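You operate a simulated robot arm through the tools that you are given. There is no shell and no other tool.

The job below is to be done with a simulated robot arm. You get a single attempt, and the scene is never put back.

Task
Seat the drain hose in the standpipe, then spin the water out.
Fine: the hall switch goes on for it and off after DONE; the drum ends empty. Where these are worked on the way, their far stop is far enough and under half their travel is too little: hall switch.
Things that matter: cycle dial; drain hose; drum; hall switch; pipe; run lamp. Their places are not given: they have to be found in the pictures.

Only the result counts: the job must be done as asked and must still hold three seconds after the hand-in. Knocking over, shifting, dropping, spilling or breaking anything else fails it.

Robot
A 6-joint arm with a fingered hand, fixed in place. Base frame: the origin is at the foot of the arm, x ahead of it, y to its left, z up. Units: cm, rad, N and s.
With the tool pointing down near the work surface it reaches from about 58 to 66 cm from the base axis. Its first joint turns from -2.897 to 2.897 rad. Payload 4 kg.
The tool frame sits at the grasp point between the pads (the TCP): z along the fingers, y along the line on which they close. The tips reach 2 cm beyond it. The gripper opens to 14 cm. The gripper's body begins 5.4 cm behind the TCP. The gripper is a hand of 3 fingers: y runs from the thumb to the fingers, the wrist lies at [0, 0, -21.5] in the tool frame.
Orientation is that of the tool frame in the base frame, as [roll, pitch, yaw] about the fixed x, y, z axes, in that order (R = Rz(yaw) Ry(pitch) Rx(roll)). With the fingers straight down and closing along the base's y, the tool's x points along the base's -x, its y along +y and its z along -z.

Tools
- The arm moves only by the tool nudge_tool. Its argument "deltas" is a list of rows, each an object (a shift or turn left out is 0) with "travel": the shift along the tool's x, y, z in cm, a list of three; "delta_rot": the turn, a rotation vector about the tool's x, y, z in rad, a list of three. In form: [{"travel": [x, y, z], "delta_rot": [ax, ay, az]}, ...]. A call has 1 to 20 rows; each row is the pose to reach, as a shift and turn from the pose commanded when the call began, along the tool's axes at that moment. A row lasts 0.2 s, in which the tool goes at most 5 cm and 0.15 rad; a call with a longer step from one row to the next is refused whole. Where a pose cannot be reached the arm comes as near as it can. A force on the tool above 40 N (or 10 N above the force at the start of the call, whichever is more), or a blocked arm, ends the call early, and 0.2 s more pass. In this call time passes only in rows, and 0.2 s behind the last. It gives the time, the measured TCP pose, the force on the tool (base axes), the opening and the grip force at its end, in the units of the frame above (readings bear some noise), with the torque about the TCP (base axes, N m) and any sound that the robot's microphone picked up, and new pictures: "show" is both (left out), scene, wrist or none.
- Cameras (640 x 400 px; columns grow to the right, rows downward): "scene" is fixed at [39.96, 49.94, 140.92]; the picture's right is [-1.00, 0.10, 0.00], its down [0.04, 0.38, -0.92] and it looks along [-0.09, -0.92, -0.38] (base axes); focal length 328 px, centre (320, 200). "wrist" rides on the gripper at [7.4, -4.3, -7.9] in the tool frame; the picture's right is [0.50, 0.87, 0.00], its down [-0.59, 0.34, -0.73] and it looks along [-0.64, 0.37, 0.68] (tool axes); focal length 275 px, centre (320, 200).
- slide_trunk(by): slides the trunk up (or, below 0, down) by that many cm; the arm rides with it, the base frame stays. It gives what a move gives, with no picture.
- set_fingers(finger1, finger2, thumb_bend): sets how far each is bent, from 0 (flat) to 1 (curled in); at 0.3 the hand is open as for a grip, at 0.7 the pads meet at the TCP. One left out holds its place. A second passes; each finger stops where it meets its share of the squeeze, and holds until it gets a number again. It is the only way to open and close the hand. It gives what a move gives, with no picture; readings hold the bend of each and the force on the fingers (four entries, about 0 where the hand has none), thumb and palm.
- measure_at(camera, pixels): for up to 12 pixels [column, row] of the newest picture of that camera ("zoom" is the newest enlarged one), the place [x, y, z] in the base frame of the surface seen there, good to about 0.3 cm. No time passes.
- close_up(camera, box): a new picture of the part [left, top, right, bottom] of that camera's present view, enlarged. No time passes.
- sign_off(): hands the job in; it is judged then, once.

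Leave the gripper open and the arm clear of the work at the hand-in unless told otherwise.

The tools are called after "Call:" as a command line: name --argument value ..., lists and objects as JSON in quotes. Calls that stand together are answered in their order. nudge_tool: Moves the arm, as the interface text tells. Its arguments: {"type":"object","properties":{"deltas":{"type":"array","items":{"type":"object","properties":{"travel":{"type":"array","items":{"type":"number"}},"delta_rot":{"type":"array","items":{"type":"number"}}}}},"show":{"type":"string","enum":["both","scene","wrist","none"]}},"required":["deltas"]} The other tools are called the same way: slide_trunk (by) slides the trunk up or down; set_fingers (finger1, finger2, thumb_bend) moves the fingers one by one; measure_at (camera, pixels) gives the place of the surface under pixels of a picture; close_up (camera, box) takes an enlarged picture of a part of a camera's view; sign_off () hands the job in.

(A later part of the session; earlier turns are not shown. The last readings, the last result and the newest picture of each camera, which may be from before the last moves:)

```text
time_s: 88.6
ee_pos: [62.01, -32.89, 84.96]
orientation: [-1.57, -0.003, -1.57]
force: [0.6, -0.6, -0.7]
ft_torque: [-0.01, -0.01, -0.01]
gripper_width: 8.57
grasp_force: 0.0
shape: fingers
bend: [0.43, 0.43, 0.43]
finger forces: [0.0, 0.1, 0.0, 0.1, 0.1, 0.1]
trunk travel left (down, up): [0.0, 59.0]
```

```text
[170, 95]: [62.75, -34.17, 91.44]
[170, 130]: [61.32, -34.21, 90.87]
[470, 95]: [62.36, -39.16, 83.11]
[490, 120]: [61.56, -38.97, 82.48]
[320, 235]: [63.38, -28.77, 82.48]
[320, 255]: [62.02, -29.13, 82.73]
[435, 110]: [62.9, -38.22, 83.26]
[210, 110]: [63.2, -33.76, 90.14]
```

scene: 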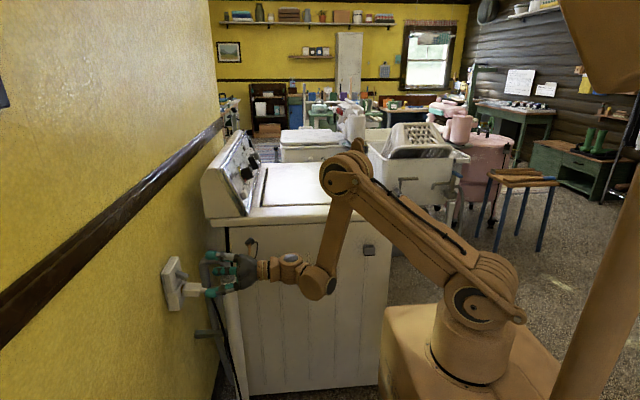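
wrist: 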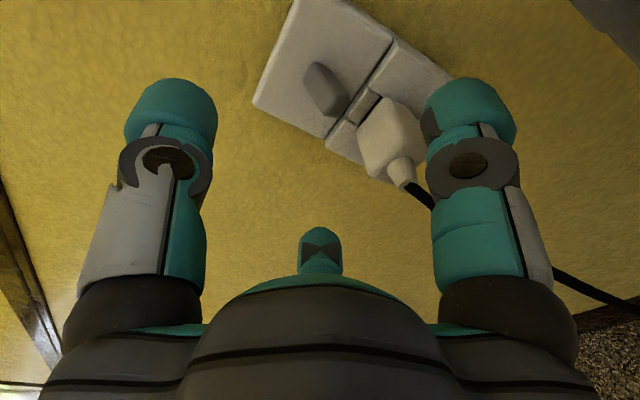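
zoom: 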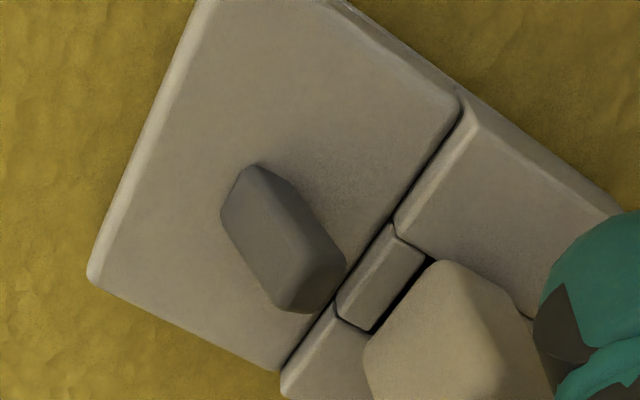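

The lower fingers stand at y≈-27.7 and -38.2 and the thumb at z≈91, so the plug (y -34.7…-31.9, top z≈81) fits between them. I'll move in 7.8 cm so the pads surround the lever tip.

Call:
nudge_tool --deltas '[{"travel": [0.1, 0.3, 2.5]}, {"travel": [0.16, 0.46, 5]}, {"travel": [0.16, 0.46, 6.5]}, {"travel": [0.16, 0.46, 7.8]}]' --show "both"

Call:
close_up --camera "wrist" --box '[120, 0, 520, 250]'

Call:
close_up --camera "scene" --box '[140, 220, 250, 320]'

```text
time_s: 89.6
ee_pos: [69.79, -32.87, 84.39]
orientation: [-1.572, -0.002, -1.568]
force: [0.4, -0.3, 0.8]
ft_torque: [0.01, 0.03, -0.03]
gripper_width: 8.57
grasp_force: 0.0
shape: fingers
bend: [0.43, 0.43, 0.43]
finger forces: [0.0, 0.0, 0.0, 0.0, 0.0, 0.1]
trunk travel left (down, up): [0.0, 59.0]
```

scene: 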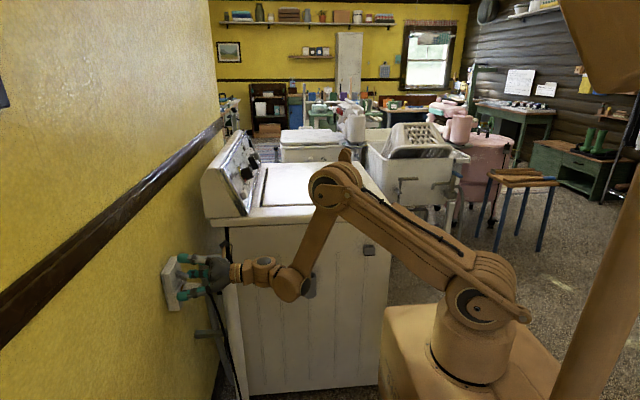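
wrist: 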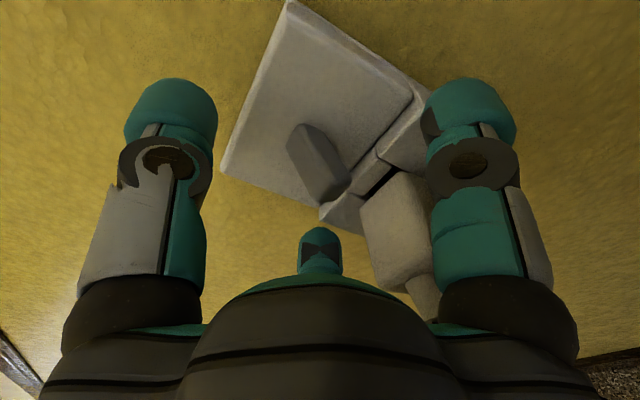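

```text
1.60 times, centred on (320, 125) of wrist
```

zoom: 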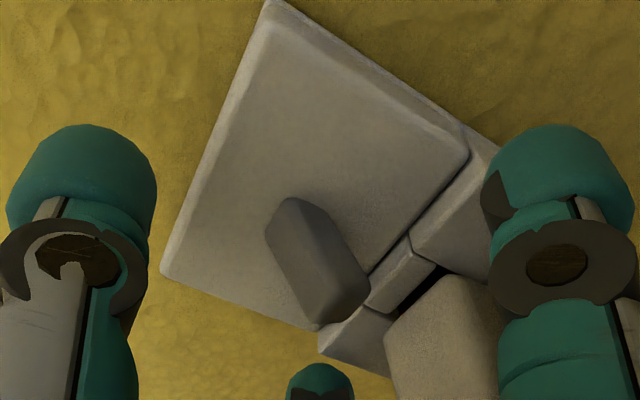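

```text
4.00 times, centred on (195, 270) of scene
```

zoom: 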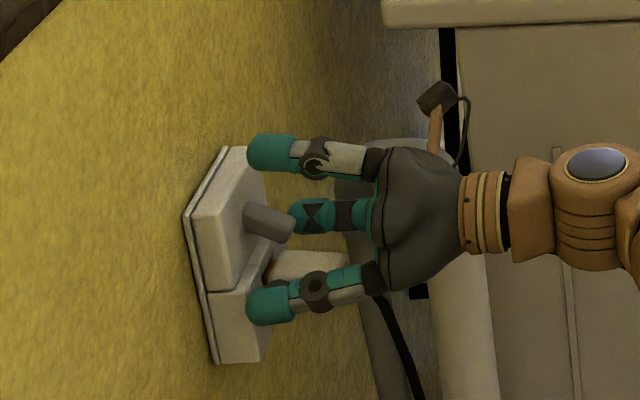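

The lever stands centred among the three fingers. I'll close them on it.

Call:
set_fingers --finger1 0.68 --finger2 0.68 --thumb_bend 0.66

Call:
close_up --camera "wrist" --box '[120, 0, 520, 250]'

Call:
close_up --camera "scene" --box '[140, 220, 250, 320]'

```text
time_s: 90.6
ee_pos: [69.77, -32.96, 84.43]
orientation: [-1.571, -0.004, -1.571]
force: [0.4, -0.9, 0.0]
ft_torque: [0.0, 0.0, -0.02]
gripper_width: 1.72
grasp_force: 5.3
shape: fingers
bend: [0.64, 0.65, 0.66]
finger forces: [6.0, 5.3, 0.0, 0.1, 0.1, 0.0]
trunk travel left (down, up): [0.0, 59.0]
```

```text
1.60 times, centred on (320, 125) of wrist
```

zoom: 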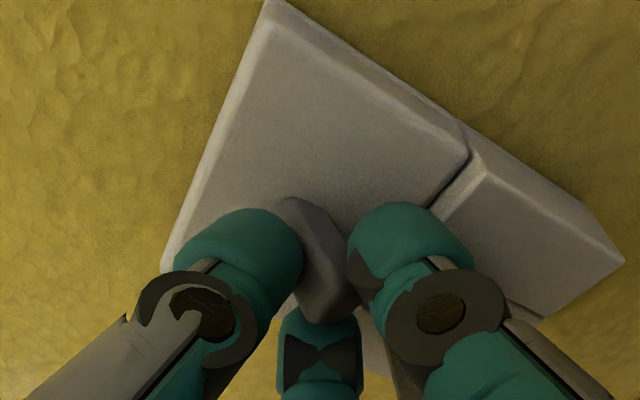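

```text
4.00 times, centred on (195, 270) of scene
```

zoom: 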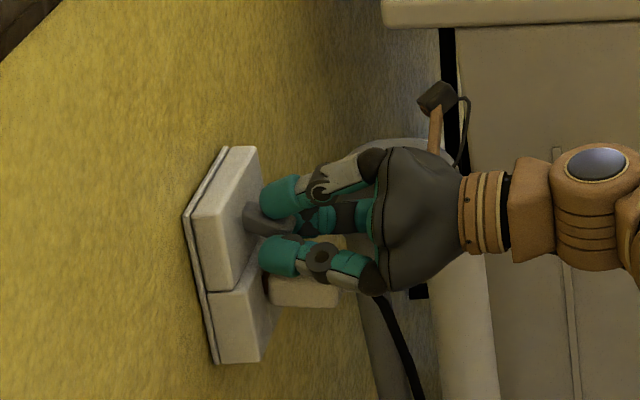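

The two fingers hold the lever at its lower sides (6.0 and 5.3 N). I'll raise the hand 1.5 cm slowly and see if the lever swings up.

Call:
nudge_tool --deltas '[{"travel": [0, -0.4, 0]}, {"travel": [0, -0.8, 0]}, {"travel": [0, -1.2, 0]}, {"travel": [0, -1.6, 0]}]' --show "wrist"

Call:
close_up --camera "scene" --box '[150, 230, 220, 310]'

Call:
close_up --camera "wrist" --box '[120, 0, 520, 250]'

```text
time_s: 91.6
ee_pos: [69.69, -32.93, 86.13]
orientation: [-1.57, 0.0, -1.57]
force: [-7.0, -0.4, -1.7]
ft_torque: [0.03, 0.14, -0.04]
gripper_width: 1.71
grasp_force: 6.9
shape: fingers
bend: [0.64, 0.65, 0.66]
finger forces: [7.5, 6.7, 0.1, 0.0, 0.0, 0.0]
trunk travel left (down, up): [0.0, 59.0]
```

wrist: 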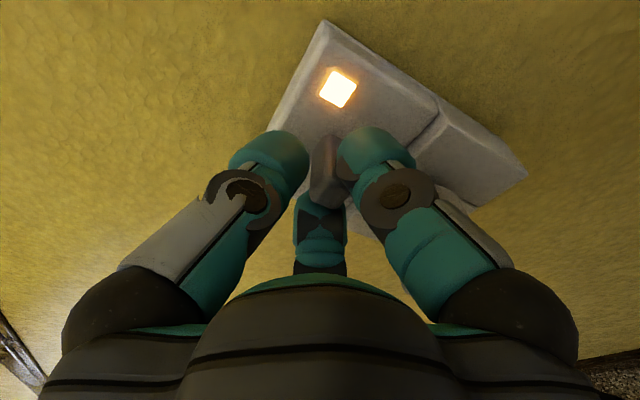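

```text
5.00 times, centred on (185, 270) of scene
```

zoom: 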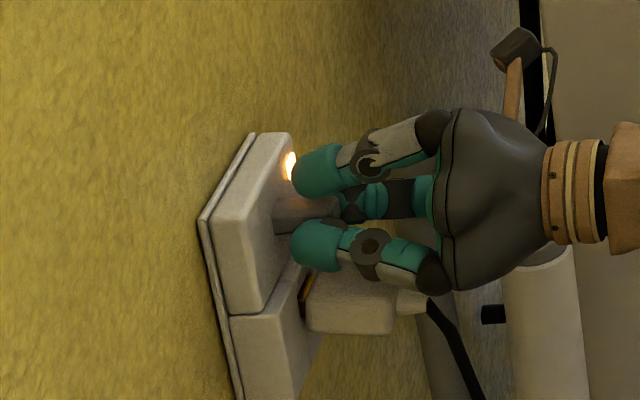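

```text
1.60 times, centred on (320, 125) of wrist
```

zoom: 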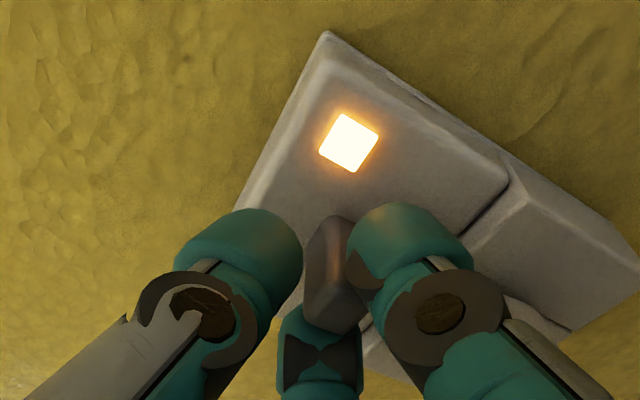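

The switch plate's pilot light has come on, so up is on. I'll keep raising it to the far stop.

Call:
nudge_tool --deltas '[{"travel": [0, -0.4, 0]}, {"travel": [0, -0.8, 0]}, {"travel": [0, -1.2, 0]}, {"travel": [0, -1.6, 0]}]' --show "wrist"

Call:
close_up --camera "scene" --box '[150, 230, 220, 310]'

Call:
close_up --camera "wrist" --box '[120, 0, 520, 250]'

```text
time_s: 92.6
ee_pos: [69.79, -33.0, 87.64]
orientation: [-1.574, -0.004, -1.57]
force: [1.7, -1.7, -7.9]
ft_torque: [0.01, 0.09, -0.04]
gripper_width: 1.79
grasp_force: 4.9
shape: fingers
bend: [0.64, 0.65, 0.66]
finger forces: [5.5, 4.0, 0.0, 0.1, 0.1, 0.1]
trunk travel left (down, up): [0.0, 59.0]
```

wrist: 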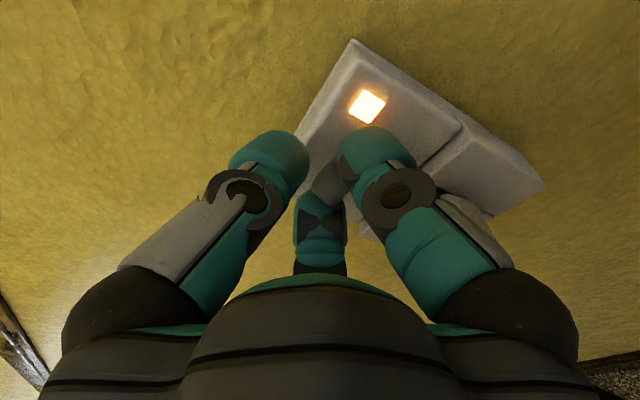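

```text
5.00 times, centred on (185, 270) of scene
```

zoom: 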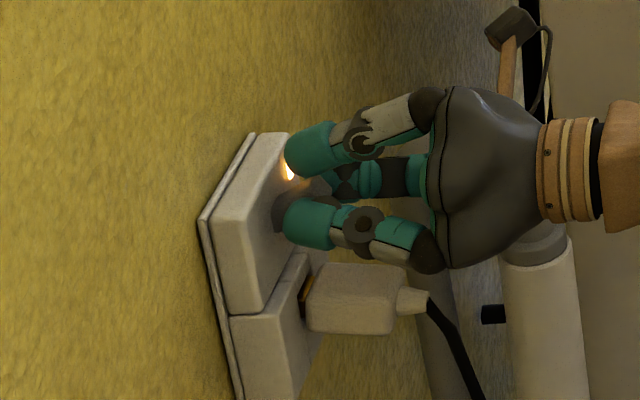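

```text
1.60 times, centred on (320, 125) of wrist
```

zoom: 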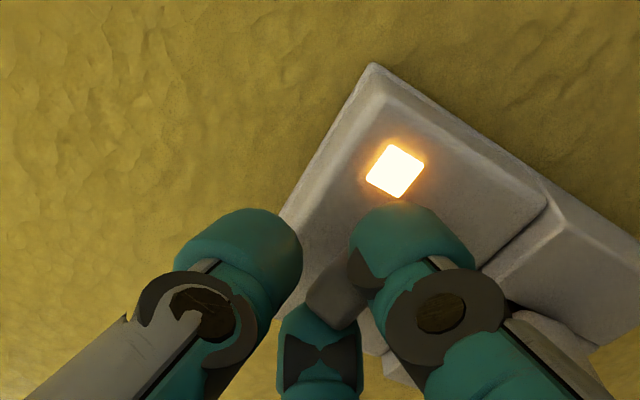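

The resistance is building (-7.9 N), so the stop is near. I'll raise 0.6 cm more to make sure the lever is fully over.

Call:
nudge_tool --deltas '[{"travel": [0, -0.3, 0]}, {"travel": [0, -0.6, 0]}]' --show "wrist"

Call:
set_fingers --finger1 0.5 --finger2 0.5 --thumb_bend 0.45

Call:
close_up --camera "wrist" --box '[120, 0, 520, 250]'

Call:
close_up --camera "scene" --box '[150, 230, 220, 310]'

```text
time_s: 93.2
ee_pos: [69.83, -32.9, 88.24]
orientation: [-1.573, -0.002, -1.568]
force: [1.2, -1.0, -6.4]
ft_torque: [0.0, 0.09, 0.01]
gripper_width: 1.79
grasp_force: 4.9
shape: fingers
bend: [0.64, 0.65, 0.66]
finger forces: [5.4, 4.2, 0.1, 0.0, 0.1, 0.1]
trunk travel left (down, up): [0.0, 59.0]
```

wrist: 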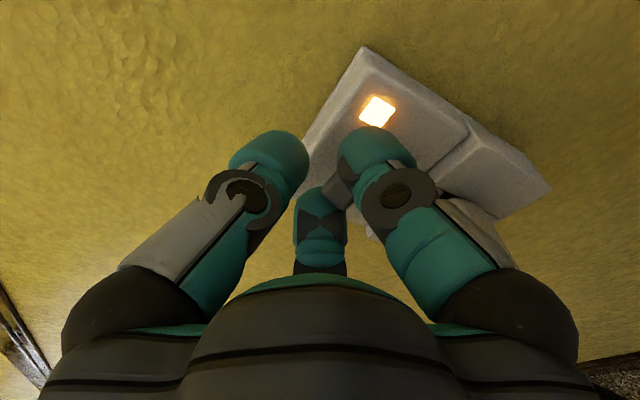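

```text
time_s: 94.2
ee_pos: [69.78, -33.02, 88.32]
orientation: [-1.57, -0.005, -1.569]
force: [-0.2, -0.9, 0.3]
ft_torque: [0.0, 0.0, -0.03]
gripper_width: 7.15
grasp_force: 0.0
shape: fingers
bend: [0.5, 0.5, 0.45]
finger forces: [0.0, 0.0, 0.0, 0.0, 0.0, 0.0]
trunk travel left (down, up): [0.0, 59.0]
```

```text
1.60 times, centred on (320, 125) of wrist
```

zoom: 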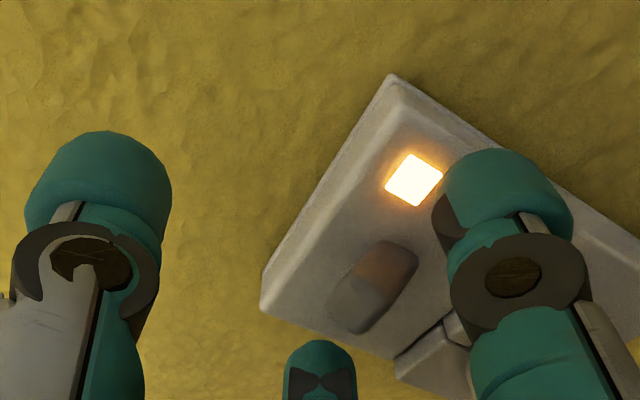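

```text
5.00 times, centred on (185, 270) of scene
```

zoom: 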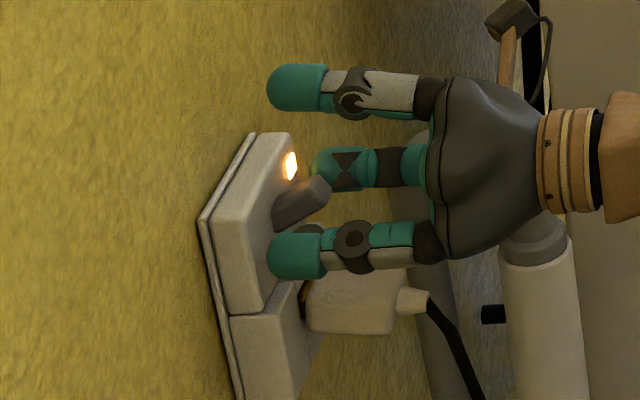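

The lever points up and the pilot light is on. Before backing out I'll check the RUN lamp in the scene view.

Call:
close_up --camera "scene" --box '[215, 125, 285, 215]'

Call:
nudge_tool --deltas '[{"travel": [0, 0, -2]}, {"travel": [0, 0, -4.5]}, {"travel": [0, 0, -8]}]' --show "both"

Call:
close_up --camera "scene" --box '[215, 125, 285, 215]'

Call:
close_up --camera "wrist" --box '[220, 0, 520, 200]'

```text
4.44 times, centred on (250, 170) of scene
```

zoom: 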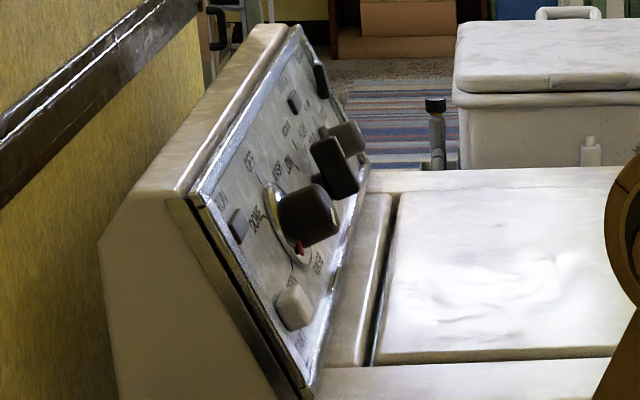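

```text
time_s: 95.0
ee_pos: [61.44, -32.79, 88.28]
orientation: [-1.571, -0.003, -1.568]
force: [-0.3, 0.1, 0.2]
ft_torque: [0.04, -0.02, 0.0]
gripper_width: 7.13
grasp_force: 0.0
shape: fingers
bend: [0.5, 0.5, 0.45]
finger forces: [0.0, 0.0, 0.0, 0.0, 0.1, 0.0]
trunk travel left (down, up): [0.0, 59.0]
```

scene: 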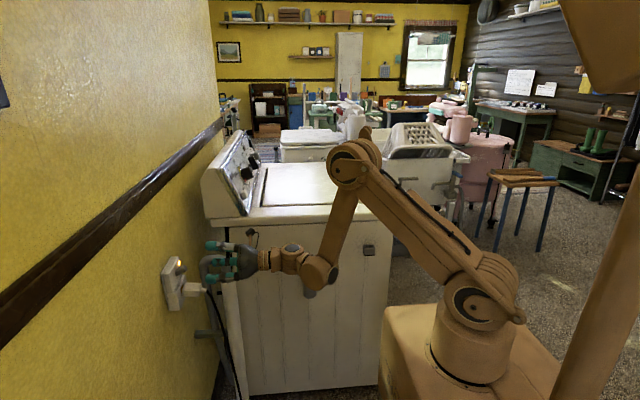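
wrist: 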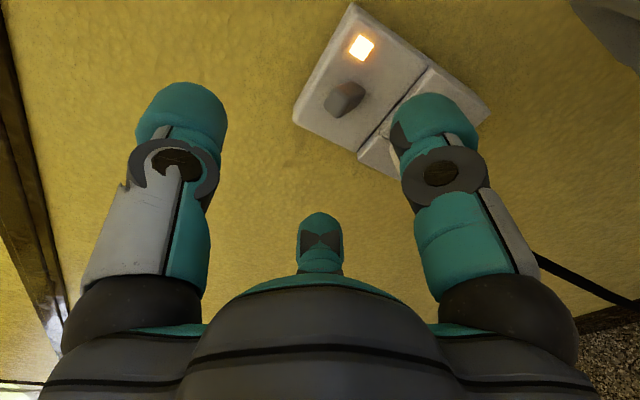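

```text
4.44 times, centred on (250, 170) of scene
```

zoom: 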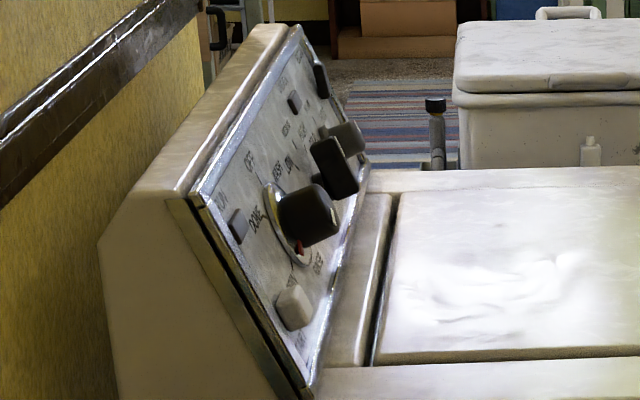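

```text
2.00 times, centred on (370, 100) of wrist
```

zoom: 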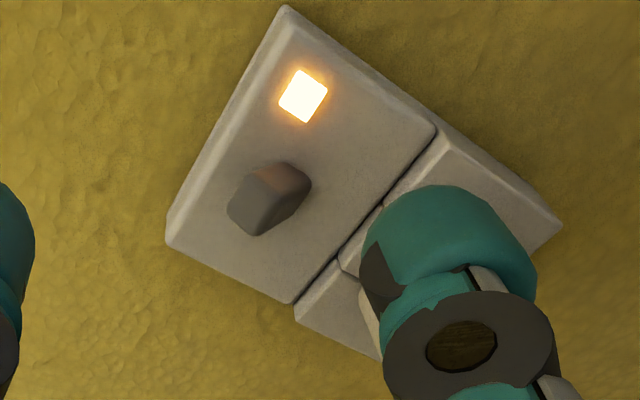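

The RUN lamp is still dark, so START must be pressed. I'll retreat from the switch, tilting the tool to the panel's angle on the way to about (43,-43,103).

Call:
nudge_tool --deltas '[{"travel": [0, -2, -3]}, {"travel": [1.5, -5, -6]}, {"travel": [3.5, -8, -9], "delta_rot": [-0.09, 0, 0]}, {"travel": [5.5, -10.5, -12], "delta_rot": [-0.18, 0, 0]}, {"travel": [7.5, -13, -15], "delta_rot": [-0.28, 0, 0]}, {"travel": [10, -15, -18], "delta_rot": [-0.3705, 0, 0]}]' --show "none"

Call:
set_fingers --finger1 0.64 --finger2 0.64 --thumb_bend 0.64

```text
time_s: 96.4
ee_pos: [43.53, -42.87, 103.18]
orientation: [-1.941, -0.004, -1.569]
force: [-0.1, -0.3, 0.1]
ft_torque: [0.04, 0.01, 0.03]
gripper_width: 7.17
grasp_force: 0.0
shape: fingers
bend: [0.5, 0.5, 0.45]
finger forces: [0.1, 0.0, 0.1, 0.0, 0.1, 0.0]
trunk travel left (down, up): [0.0, 59.0]
```

```text
time_s: 97.4
ee_pos: [43.7, -42.95, 103.11]
orientation: [-1.942, -0.003, -1.57]
force: [-0.6, -1.0, 0.6]
ft_torque: [0.02, -0.02, 0.01]
gripper_width: 1.99
grasp_force: 0.0
shape: fingers
bend: [0.64, 0.64, 0.64]
finger forces: [0.1, 0.1, 0.0, 0.0, 0.0, 0.0]
trunk travel left (down, up): [0.0, 59.0]
```

I'll close the fingertips into a tight cluster and move in front of START at about (46.1,-61,102.1).

Call:
set_fingers --finger1 0.7 --finger2 0.7 --thumb_bend 0.7

Call:
nudge_tool --deltas '[{"travel": [3.6, 0, 0.5]}, {"travel": [7.2, 0, 1]}, {"travel": [10.8, 0, 1.5]}, {"travel": [14.4, 0.03, 2]}, {"travel": [18.05, 0.06, 2.6]}]' --show "both"

Call:
close_up --camera "wrist" --box '[120, 0, 520, 250]'

Call:
close_up --camera "scene" --box '[210, 120, 310, 220]'

```text
time_s: 98.4
ee_pos: [43.63, -42.98, 103.12]
orientation: [-1.941, -0.003, -1.57]
force: [-0.5, 0.0, -0.2]
ft_torque: [0.01, -0.02, -0.03]
gripper_width: 0.45
grasp_force: 0.0
shape: fingers
bend: [0.69, 0.69, 0.7]
finger forces: [0.0, 0.0, 0.1, 0.1, 0.1, 0.0]
trunk travel left (down, up): [0.0, 59.0]
```

```text
time_s: 99.6
ee_pos: [46.27, -61.08, 102.58]
orientation: [-1.941, -0.002, -1.568]
force: [0.6, 0.0, -0.6]
ft_torque: [0.01, 0.0, 0.02]
gripper_width: 0.42
grasp_force: 0.2
shape: fingers
bend: [0.69, 0.69, 0.7]
finger forces: [0.1, 0.0, 0.0, 0.0, 0.1, 0.1]
trunk travel left (down, up): [0.0, 59.0]
```

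scene: 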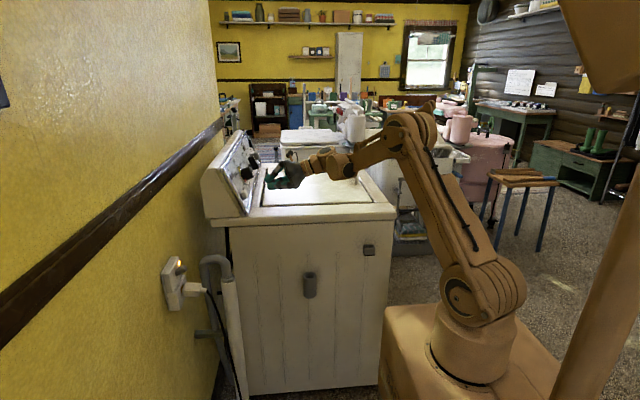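
wrist: 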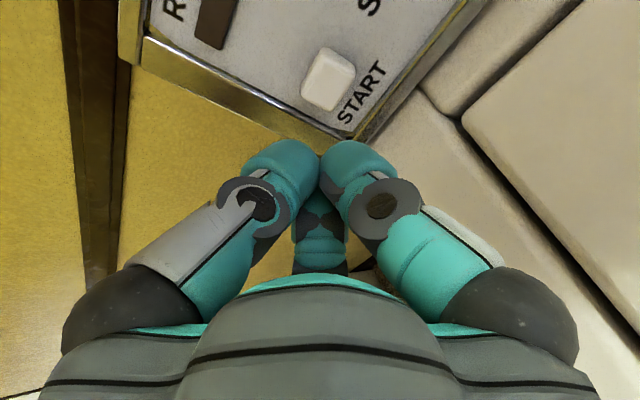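

```text
1.60 times, centred on (320, 125) of wrist
```

zoom: 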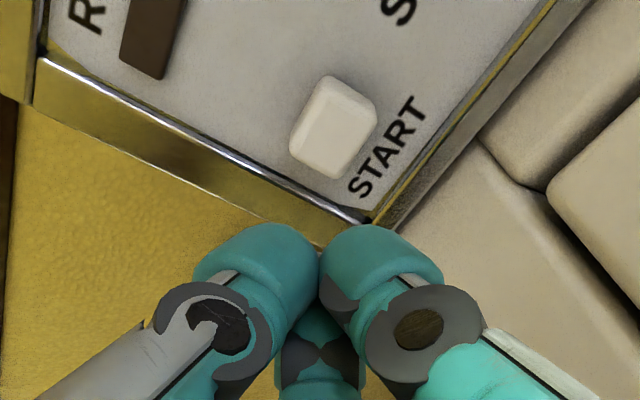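

```text
4.00 times, centred on (260, 170) of scene
```

zoom: 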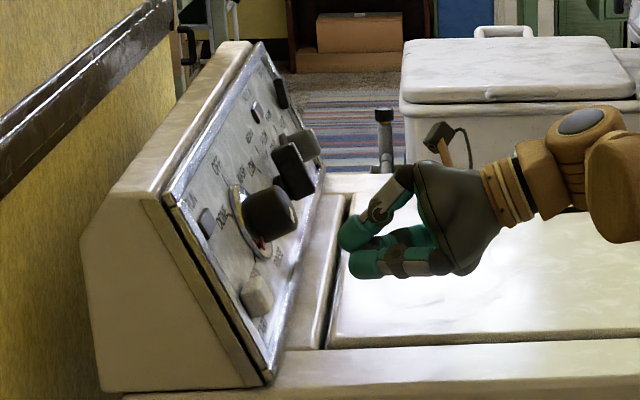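

The fingertips form a cluster in front of START, which is at (328,78) in the wrist view. I'll measure the button's face and the tips for aiming.

Call:
measure_at --camera "wrist" --pixels '[[328, 70], [318, 85], [340, 85], [325, 95], [345, 72], [310, 95], [290, 150], [345, 150], [320, 205], [270, 155], [365, 155], [375, 60]]'

Call:
measure_at --camera "scene" --pixels '[[266, 178], [271, 186], [270, 183], [244, 194], [246, 192], [242, 197]]'

```text
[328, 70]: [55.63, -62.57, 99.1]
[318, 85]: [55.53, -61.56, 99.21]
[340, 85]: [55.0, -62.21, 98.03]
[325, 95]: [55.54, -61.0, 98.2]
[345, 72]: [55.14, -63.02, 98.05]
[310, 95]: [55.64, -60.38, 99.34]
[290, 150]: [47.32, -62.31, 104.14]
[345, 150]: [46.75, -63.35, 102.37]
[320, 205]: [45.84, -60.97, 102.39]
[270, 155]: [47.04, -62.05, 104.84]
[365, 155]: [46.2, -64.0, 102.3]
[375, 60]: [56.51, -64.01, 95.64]
```

```text
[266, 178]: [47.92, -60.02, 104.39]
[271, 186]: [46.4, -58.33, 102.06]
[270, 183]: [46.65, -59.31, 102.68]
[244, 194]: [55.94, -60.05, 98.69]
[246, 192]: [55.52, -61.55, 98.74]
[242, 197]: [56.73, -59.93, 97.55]
```

The button face centre is about (55.35,-61.6,98.6). I'll shift to line up and advance 7 cm, stopping about 1 cm short of contact.

Call:
nudge_tool --deltas '[{"travel": [0.52, 0.41, 2.5]}, {"travel": [0.52, 0.41, 5]}, {"travel": [0.52, 0.41, 7]}]' --show "both"

Call:
close_up --camera "scene" --box '[210, 140, 290, 220]'

Call:
close_up --camera "wrist" --box '[120, 0, 520, 250]'

```text
time_s: 100.4
ee_pos: [52.53, -61.49, 99.6]
orientation: [-1.944, -0.004, -1.57]
force: [-0.6, 0.2, -0.1]
ft_torque: [0.02, 0.02, 0.0]
gripper_width: 0.4
grasp_force: 0.0
shape: fingers
bend: [0.69, 0.69, 0.7]
finger forces: [0.0, 0.0, 0.0, 0.0, 0.0, 0.1]
trunk travel left (down, up): [0.0, 59.0]
```

scene: 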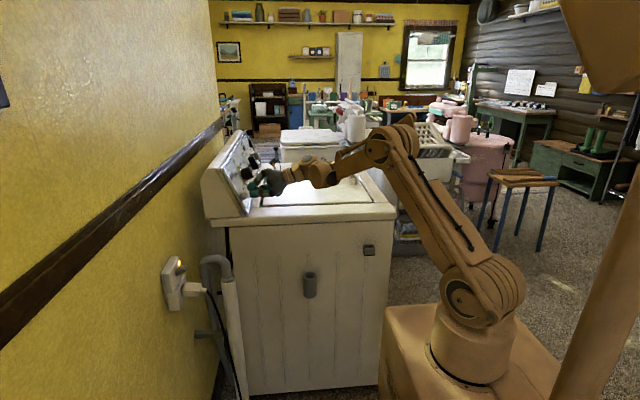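
wrist: 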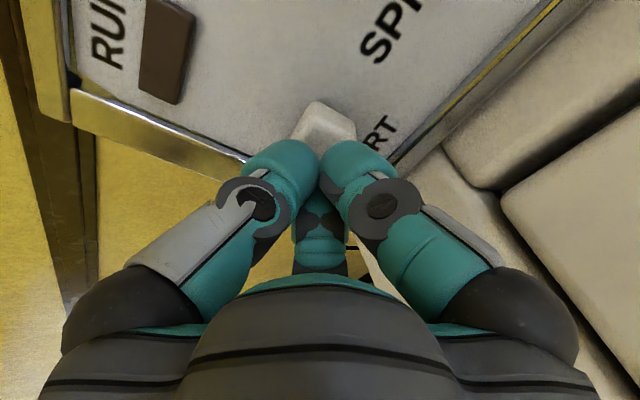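

```text
5.00 times, centred on (250, 180) of scene
```

zoom: 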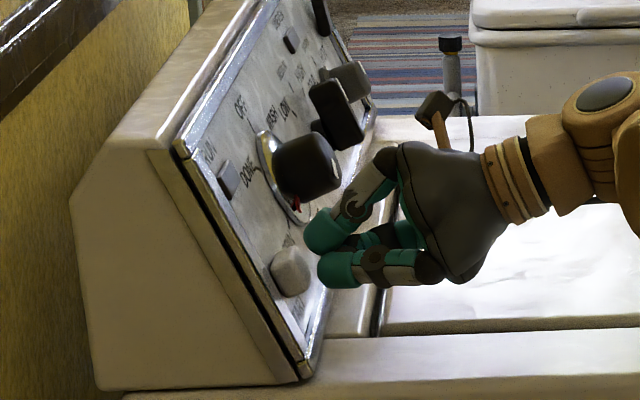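

```text
1.60 times, centred on (320, 125) of wrist
```

zoom: 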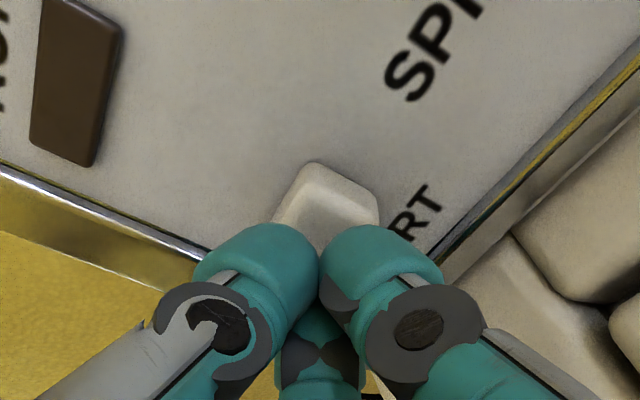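

The cluster is centred on the button. I'll press in small steps, up to 1.8 cm.

Call:
nudge_tool --deltas '[{"travel": [0, 0, 0.4]}, {"travel": [0, 0, 0.8]}, {"travel": [0, 0, 1.2]}, {"travel": [0, 0, 1.5]}, {"travel": [0, 0, 1.8]}]' --show "wrist"

Call:
close_up --camera "scene" --box '[210, 140, 290, 220]'

Call:
close_up --camera "wrist" --box '[60, 0, 460, 250]'

```text
time_s: 101.6
ee_pos: [53.98, -61.58, 98.89]
orientation: [-1.942, -0.002, -1.57]
force: [-11.3, 0.4, 5.5]
ft_torque: [-0.03, 0.05, -0.09]
gripper_width: 0.39
grasp_force: 6.4
shape: fingers
bend: [0.69, 0.69, 0.7]
finger forces: [4.2, 4.7, 0.0, 0.0, 4.5, 0.1]
trunk travel left (down, up): [0.0, 59.0]
heard: click
```

wrist: 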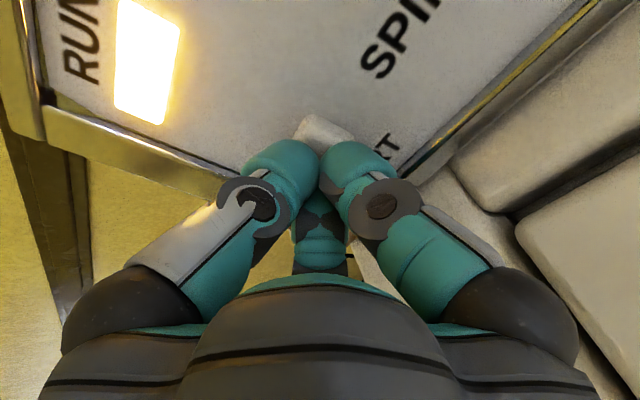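

```text
5.00 times, centred on (250, 180) of scene
```

zoom: 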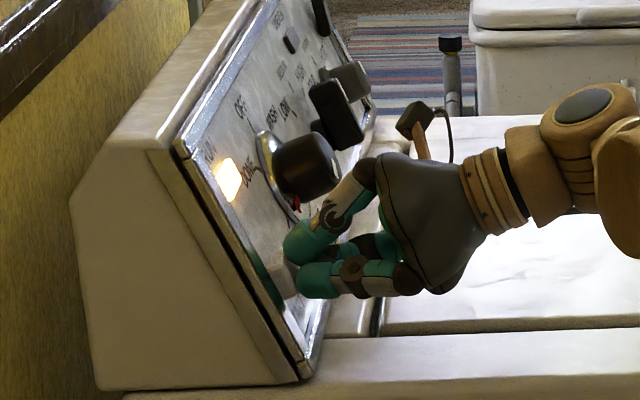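

```text
1.60 times, centred on (260, 125) of wrist
```

zoom: 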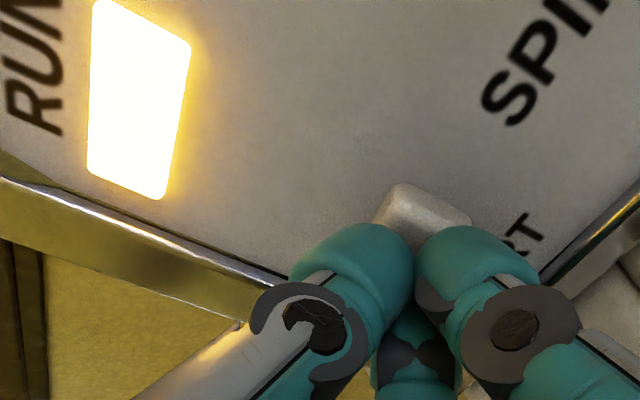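

I heard a click and the RUN lamp is lit, so the spin has started. I'll back straight off the button.

Call:
nudge_tool --deltas '[{"travel": [0, 0, -1.5]}, {"travel": [0, 0, -4]}, {"travel": [0, 0, -7.5]}, {"travel": [0, 0, -11]}]' --show "both"

Call:
close_up --camera "scene" --box '[210, 120, 290, 220]'

Call:
close_up --camera "scene" --box '[150, 230, 270, 330]'

```text
time_s: 102.6
ee_pos: [44.05, -61.49, 102.81]
orientation: [-1.941, -0.003, -1.568]
force: [-0.8, -0.2, -0.4]
ft_torque: [0.03, 0.01, -0.02]
gripper_width: 0.42
grasp_force: 0.1
shape: fingers
bend: [0.69, 0.69, 0.7]
finger forces: [0.1, 0.0, 0.1, 0.1, 0.0, 0.0]
trunk travel left (down, up): [0.0, 59.0]
```

scene: 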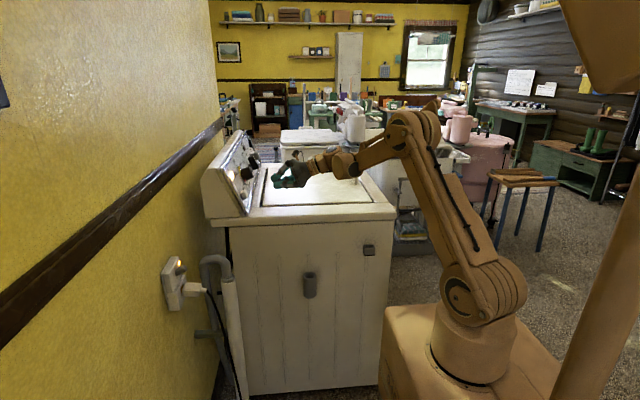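
wrist: 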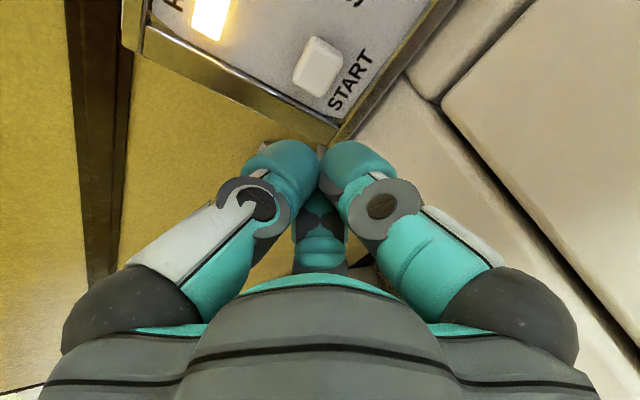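

```text
4.00 times, centred on (250, 170) of scene
```

zoom: 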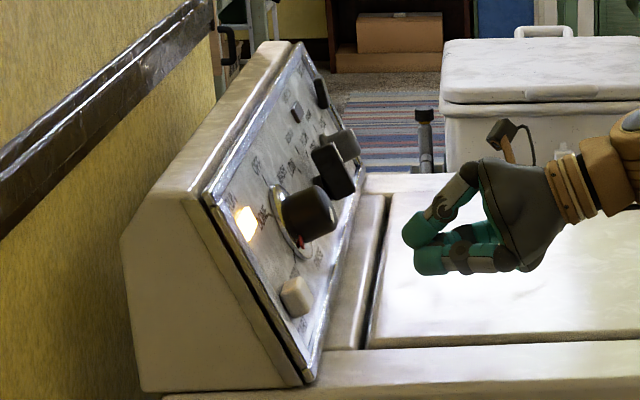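

```text
4.00 times, centred on (210, 280) of scene
```

zoom: 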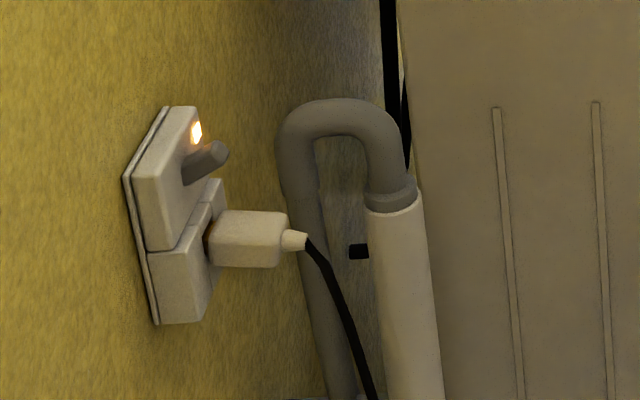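

RUN is lit and UNEVEN is dark. The hose is seated and the switch is up and on. While the spin runs I'll move the hand to wait near the switch, first sideways to y≈-43.

Call:
nudge_tool --deltas '[{"travel": [-3.7, 0, 0]}, {"travel": [-7.4, 0, 0]}, {"travel": [-11.1, 0, 0]}, {"travel": [-14.8, 0, 0]}, {"travel": [-18.5, 0, 0]}]' --show "none"

Call:
nudge_tool --deltas '[{"travel": [-1.7, 0.74, 3.15], "delta_rot": [0.062, 0, 0]}, {"travel": [-3.4, 1.48, 6.3], "delta_rot": [0.124, 0, 0]}, {"travel": [-5, 2.22, 9.45], "delta_rot": [0.185, 0, 0]}, {"travel": [-6.7, 2.96, 12.6], "delta_rot": [0.247, 0, 0]}, {"travel": [-8.3, 3.7, 15.75], "delta_rot": [0.309, 0, 0]}, {"travel": [-10, 4.44, 18.9], "delta_rot": [0.3705, 0, 0]}]' --show "both"

Call:
close_up --camera "scene" --box '[210, 120, 290, 220]'

```text
time_s: 103.8
ee_pos: [43.83, -43.18, 102.96]
orientation: [-1.941, -0.004, -1.569]
force: [-0.7, -0.1, 0.7]
ft_torque: [-0.01, 0.04, -0.01]
gripper_width: 0.39
grasp_force: 0.2
shape: fingers
bend: [0.69, 0.69, 0.7]
finger forces: [0.0, 0.0, 0.0, 0.0, 0.0, 0.0]
trunk travel left (down, up): [0.0, 59.0]
```

```text
time_s: 105.2
ee_pos: [60.04, -32.94, 91.73]
orientation: [-1.57, -0.003, -1.57]
force: [-1.5, -1.0, -0.8]
ft_torque: [0.02, 0.0, -0.02]
gripper_width: 0.41
grasp_force: 0.0
shape: fingers
bend: [0.69, 0.69, 0.7]
finger forces: [0.0, 0.0, 0.0, 0.0, 0.0, 0.0]
trunk travel left (down, up): [0.0, 59.0]
```

scene: 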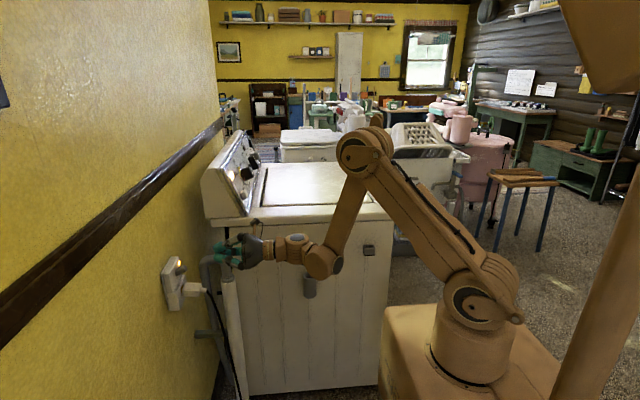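
wrist: 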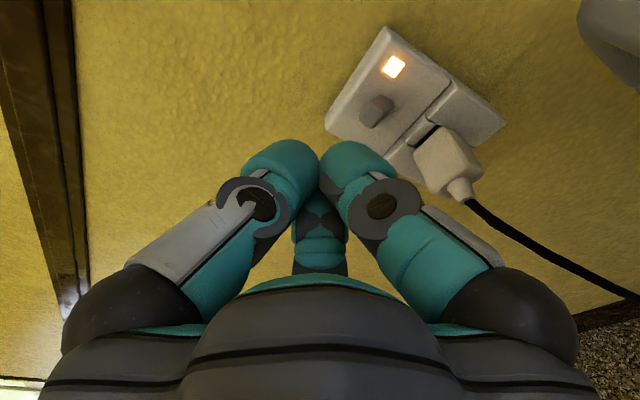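

```text
4.00 times, centred on (250, 170) of scene
```

zoom: 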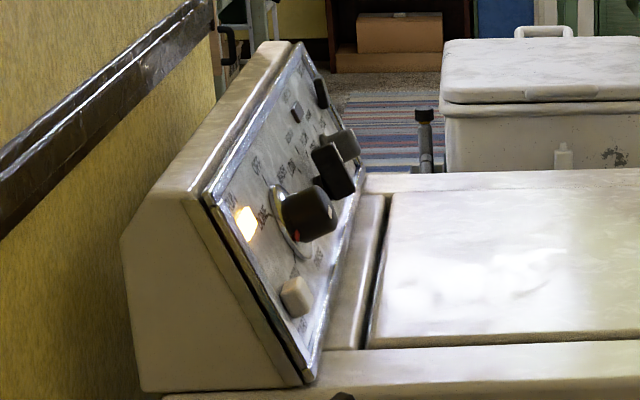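

I'm waiting near the switch, and the dial's red mark is creeping toward DONE with RUN lit. I'll let 4 seconds pass with null rows.

Call:
nudge_tool --deltas '[{"travel": [0, 0, 0]}, {"travel": [0, 0, 0]}, {"travel": [0, 0, 0]}, {"travel": [0, 0, 0]}, {"travel": [0, 0, 0]}, {"travel": [0, 0, 0]}, {"travel": [0, 0, 0]}, {"travel": [0, 0, 0]}, {"travel": [0, 0, 0]}, {"travel": [0, 0, 0]}, {"travel": [0, 0, 0]}, {"travel": [0, 0, 0]}, {"travel": [0, 0, 0]}, {"travel": [0, 0, 0]}, {"travel": [0, 0, 0]}, {"travel": [0, 0, 0]}, {"travel": [0, 0, 0]}, {"travel": [0, 0, 0]}, {"travel": [0, 0, 0]}, {"travel": [0, 0, 0]}]' --show "scene"

Call:
close_up --camera "scene" --box '[220, 150, 270, 210]'

```text
time_s: 109.4
ee_pos: [60.01, -33.11, 91.65]
orientation: [-1.571, -0.005, -1.569]
force: [-1.5, 0.0, 0.5]
ft_torque: [-0.02, 0.02, -0.01]
gripper_width: 0.43
grasp_force: 0.0
shape: fingers
bend: [0.69, 0.69, 0.7]
finger forces: [0.0, 0.0, 0.0, 0.0, 0.0, 0.0]
trunk travel left (down, up): [0.0, 59.0]
```

scene: 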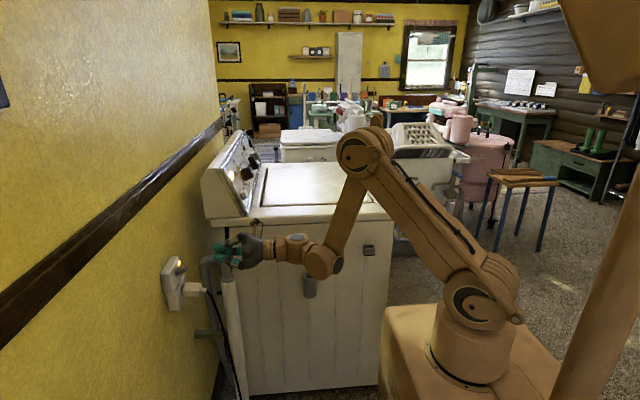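

```text
6.67 times, centred on (245, 180) of scene
```

zoom: 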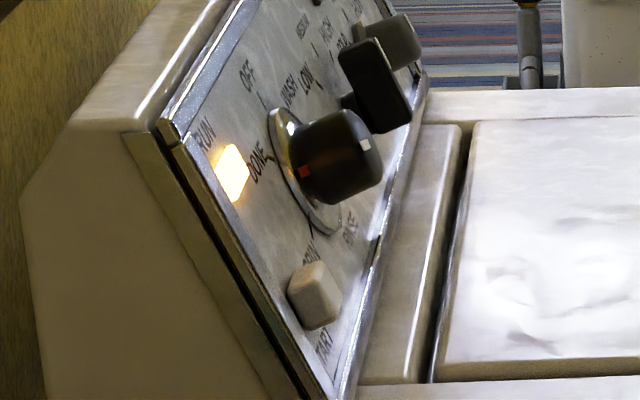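

The red mark is now well on its way from SPIN to DONE and RUN is still lit. I'll wait another 4 seconds.

Call:
nudge_tool --deltas '[{"travel": [0, 0, 0]}, {"travel": [0, 0, 0]}, {"travel": [0, 0, 0]}, {"travel": [0, 0, 0]}, {"travel": [0, 0, 0]}, {"travel": [0, 0, 0]}, {"travel": [0, 0, 0]}, {"travel": [0, 0, 0]}, {"travel": [0, 0, 0]}, {"travel": [0, 0, 0]}, {"travel": [0, 0, 0]}, {"travel": [0, 0, 0]}, {"travel": [0, 0, 0]}, {"travel": [0, 0, 0]}, {"travel": [0, 0, 0]}, {"travel": [0, 0, 0]}, {"travel": [0, 0, 0]}, {"travel": [0, 0, 0]}, {"travel": [0, 0, 0]}, {"travel": [0, 0, 0]}]' --show "scene"

Call:
close_up --camera "scene" --box '[220, 150, 270, 210]'

```text
time_s: 113.6
ee_pos: [59.91, -33.12, 91.63]
orientation: [-1.572, -0.004, -1.569]
force: [0.5, -0.4, -0.8]
ft_torque: [-0.02, -0.01, 0.01]
gripper_width: 0.4
grasp_force: 0.1
shape: fingers
bend: [0.69, 0.69, 0.7]
finger forces: [0.0, 0.0, 0.0, 0.0, 0.1, 0.0]
trunk travel left (down, up): [0.0, 59.0]
```

scene: 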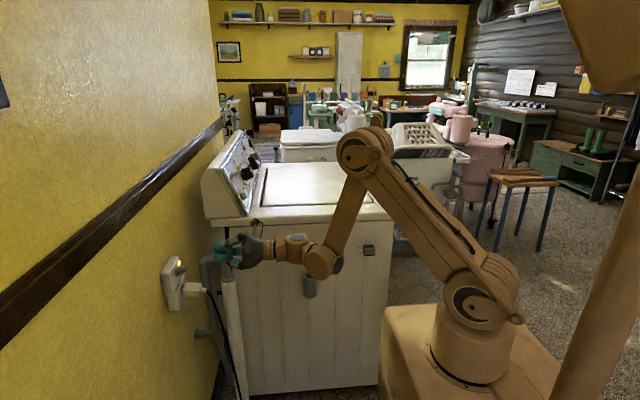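

```text
6.67 times, centred on (245, 180) of scene
```

zoom: 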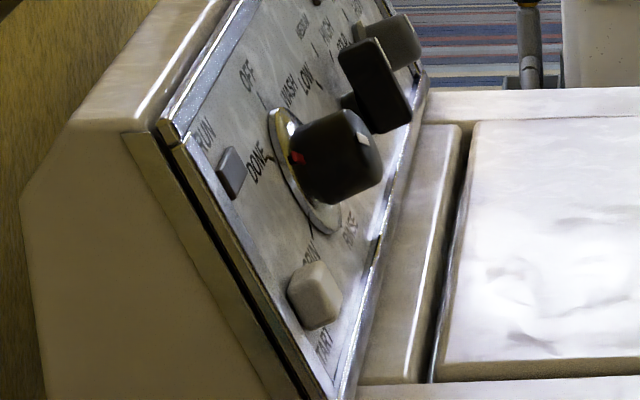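

RUN has gone out and the red mark is at DONE, so the spin is finished. Now the switch goes off. I'll measure the raised lever from here before pressing down on it.

Call:
nudge_tool --deltas '[{"travel": [0, 0, 0]}]' --show "wrist"

Call:
close_up --camera "wrist" --box '[310, 20, 510, 200]'

Call:
measure_at --camera "zoom" --pixels '[[185, 170], [160, 195], [145, 215], [190, 195], [170, 215], [200, 160], [215, 180], [175, 225]]'

```text
time_s: 114.0
ee_pos: [59.97, -33.14, 91.52]
orientation: [-1.571, -0.005, -1.568]
force: [-0.4, 0.1, 0.6]
ft_torque: [-0.02, 0.03, -0.04]
gripper_width: 0.39
grasp_force: 0.0
shape: fingers
bend: [0.69, 0.69, 0.7]
finger forces: [0.1, 0.0, 0.0, 0.0, 0.1, 0.1]
trunk travel left (down, up): [0.0, 59.0]
```

wrist: 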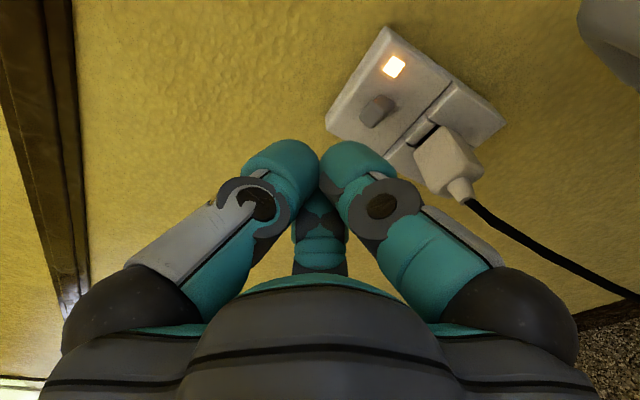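

```text
2.22 times, centred on (410, 110) of wrist
```

zoom: 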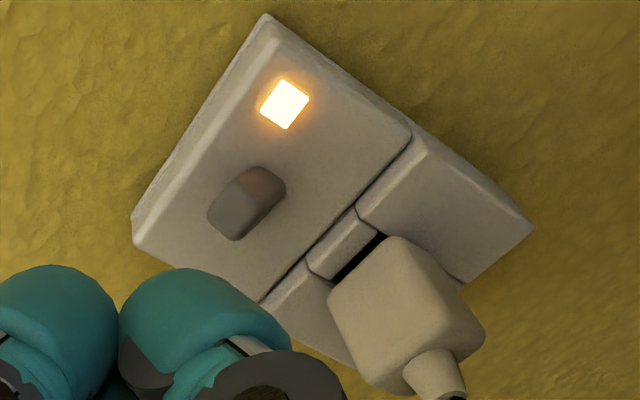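

```text
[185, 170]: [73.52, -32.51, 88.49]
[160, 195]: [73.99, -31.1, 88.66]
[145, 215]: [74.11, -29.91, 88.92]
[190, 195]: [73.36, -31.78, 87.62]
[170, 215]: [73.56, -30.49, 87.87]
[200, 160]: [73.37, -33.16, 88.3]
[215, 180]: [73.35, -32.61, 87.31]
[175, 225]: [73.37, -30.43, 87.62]
```

I'll measure the lever itself; it's at (215–285,165–240) in this zoom.

Call:
measure_at --camera "zoom" --pixels '[[228, 200], [240, 232], [215, 215], [250, 178], [278, 190], [245, 205], [225, 225], [262, 210], [232, 185], [235, 215]]'

```text
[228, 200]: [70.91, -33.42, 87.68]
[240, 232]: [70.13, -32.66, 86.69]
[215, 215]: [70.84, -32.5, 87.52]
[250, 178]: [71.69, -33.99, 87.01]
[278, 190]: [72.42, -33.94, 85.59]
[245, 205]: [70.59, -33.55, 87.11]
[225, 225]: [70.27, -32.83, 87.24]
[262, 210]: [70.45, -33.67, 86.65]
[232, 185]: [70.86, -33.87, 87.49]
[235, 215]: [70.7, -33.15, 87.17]
```

The raised lever's tip is at about (70.9,-33.15,87.7). I'll bring the closed fingertips over it by advancing 10.2 cm at this height.

Call:
nudge_tool --deltas '[{"travel": [0, 0, 3.5]}, {"travel": [0, 0, 7]}, {"travel": [0, 0, 10.1]}]' --show "both"

Call:
close_up --camera "scene" --box '[150, 220, 230, 310]'

Call:
close_up --camera "wrist" --box '[160, 20, 500, 230]'

```text
time_s: 114.8
ee_pos: [70.03, -33.11, 91.68]
orientation: [-1.572, -0.005, -1.567]
force: [0.1, 0.8, 0.0]
ft_torque: [-0.04, 0.0, 0.0]
gripper_width: 0.45
grasp_force: 0.0
shape: fingers
bend: [0.69, 0.69, 0.7]
finger forces: [0.0, 0.0, 0.1, 0.0, 0.1, 0.0]
trunk travel left (down, up): [0.0, 59.0]
```

scene: 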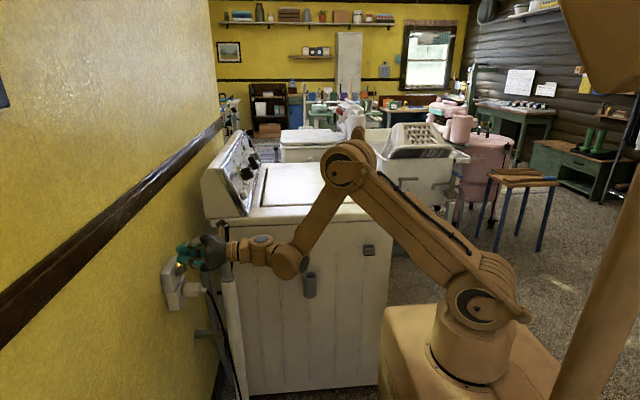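
wrist: 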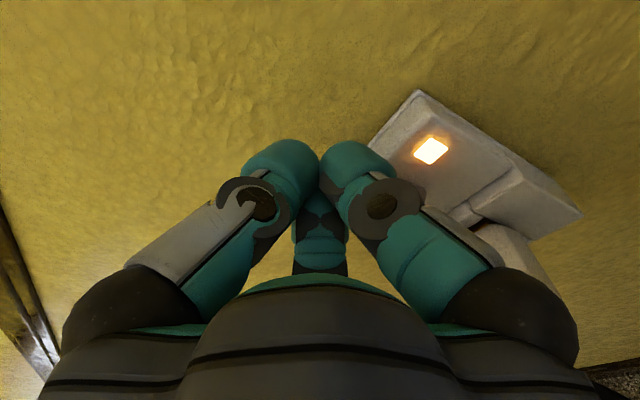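

```text
4.44 times, centred on (190, 265) of scene
```

zoom: 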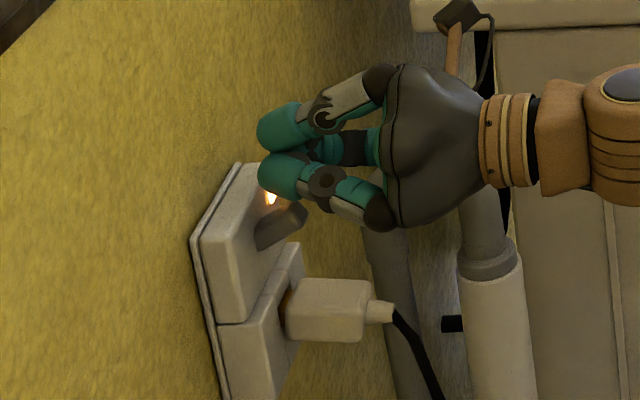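

```text
1.88 times, centred on (330, 125) of wrist
```

zoom: 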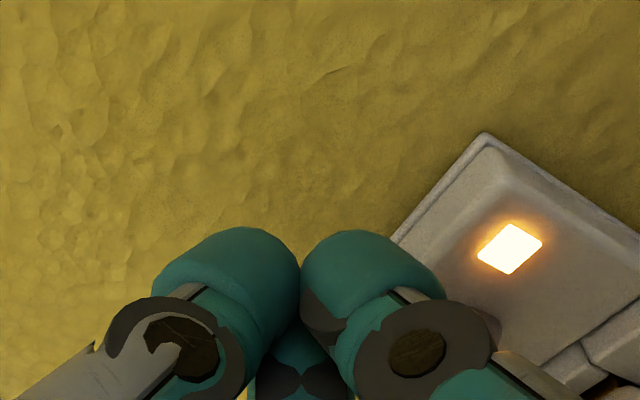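

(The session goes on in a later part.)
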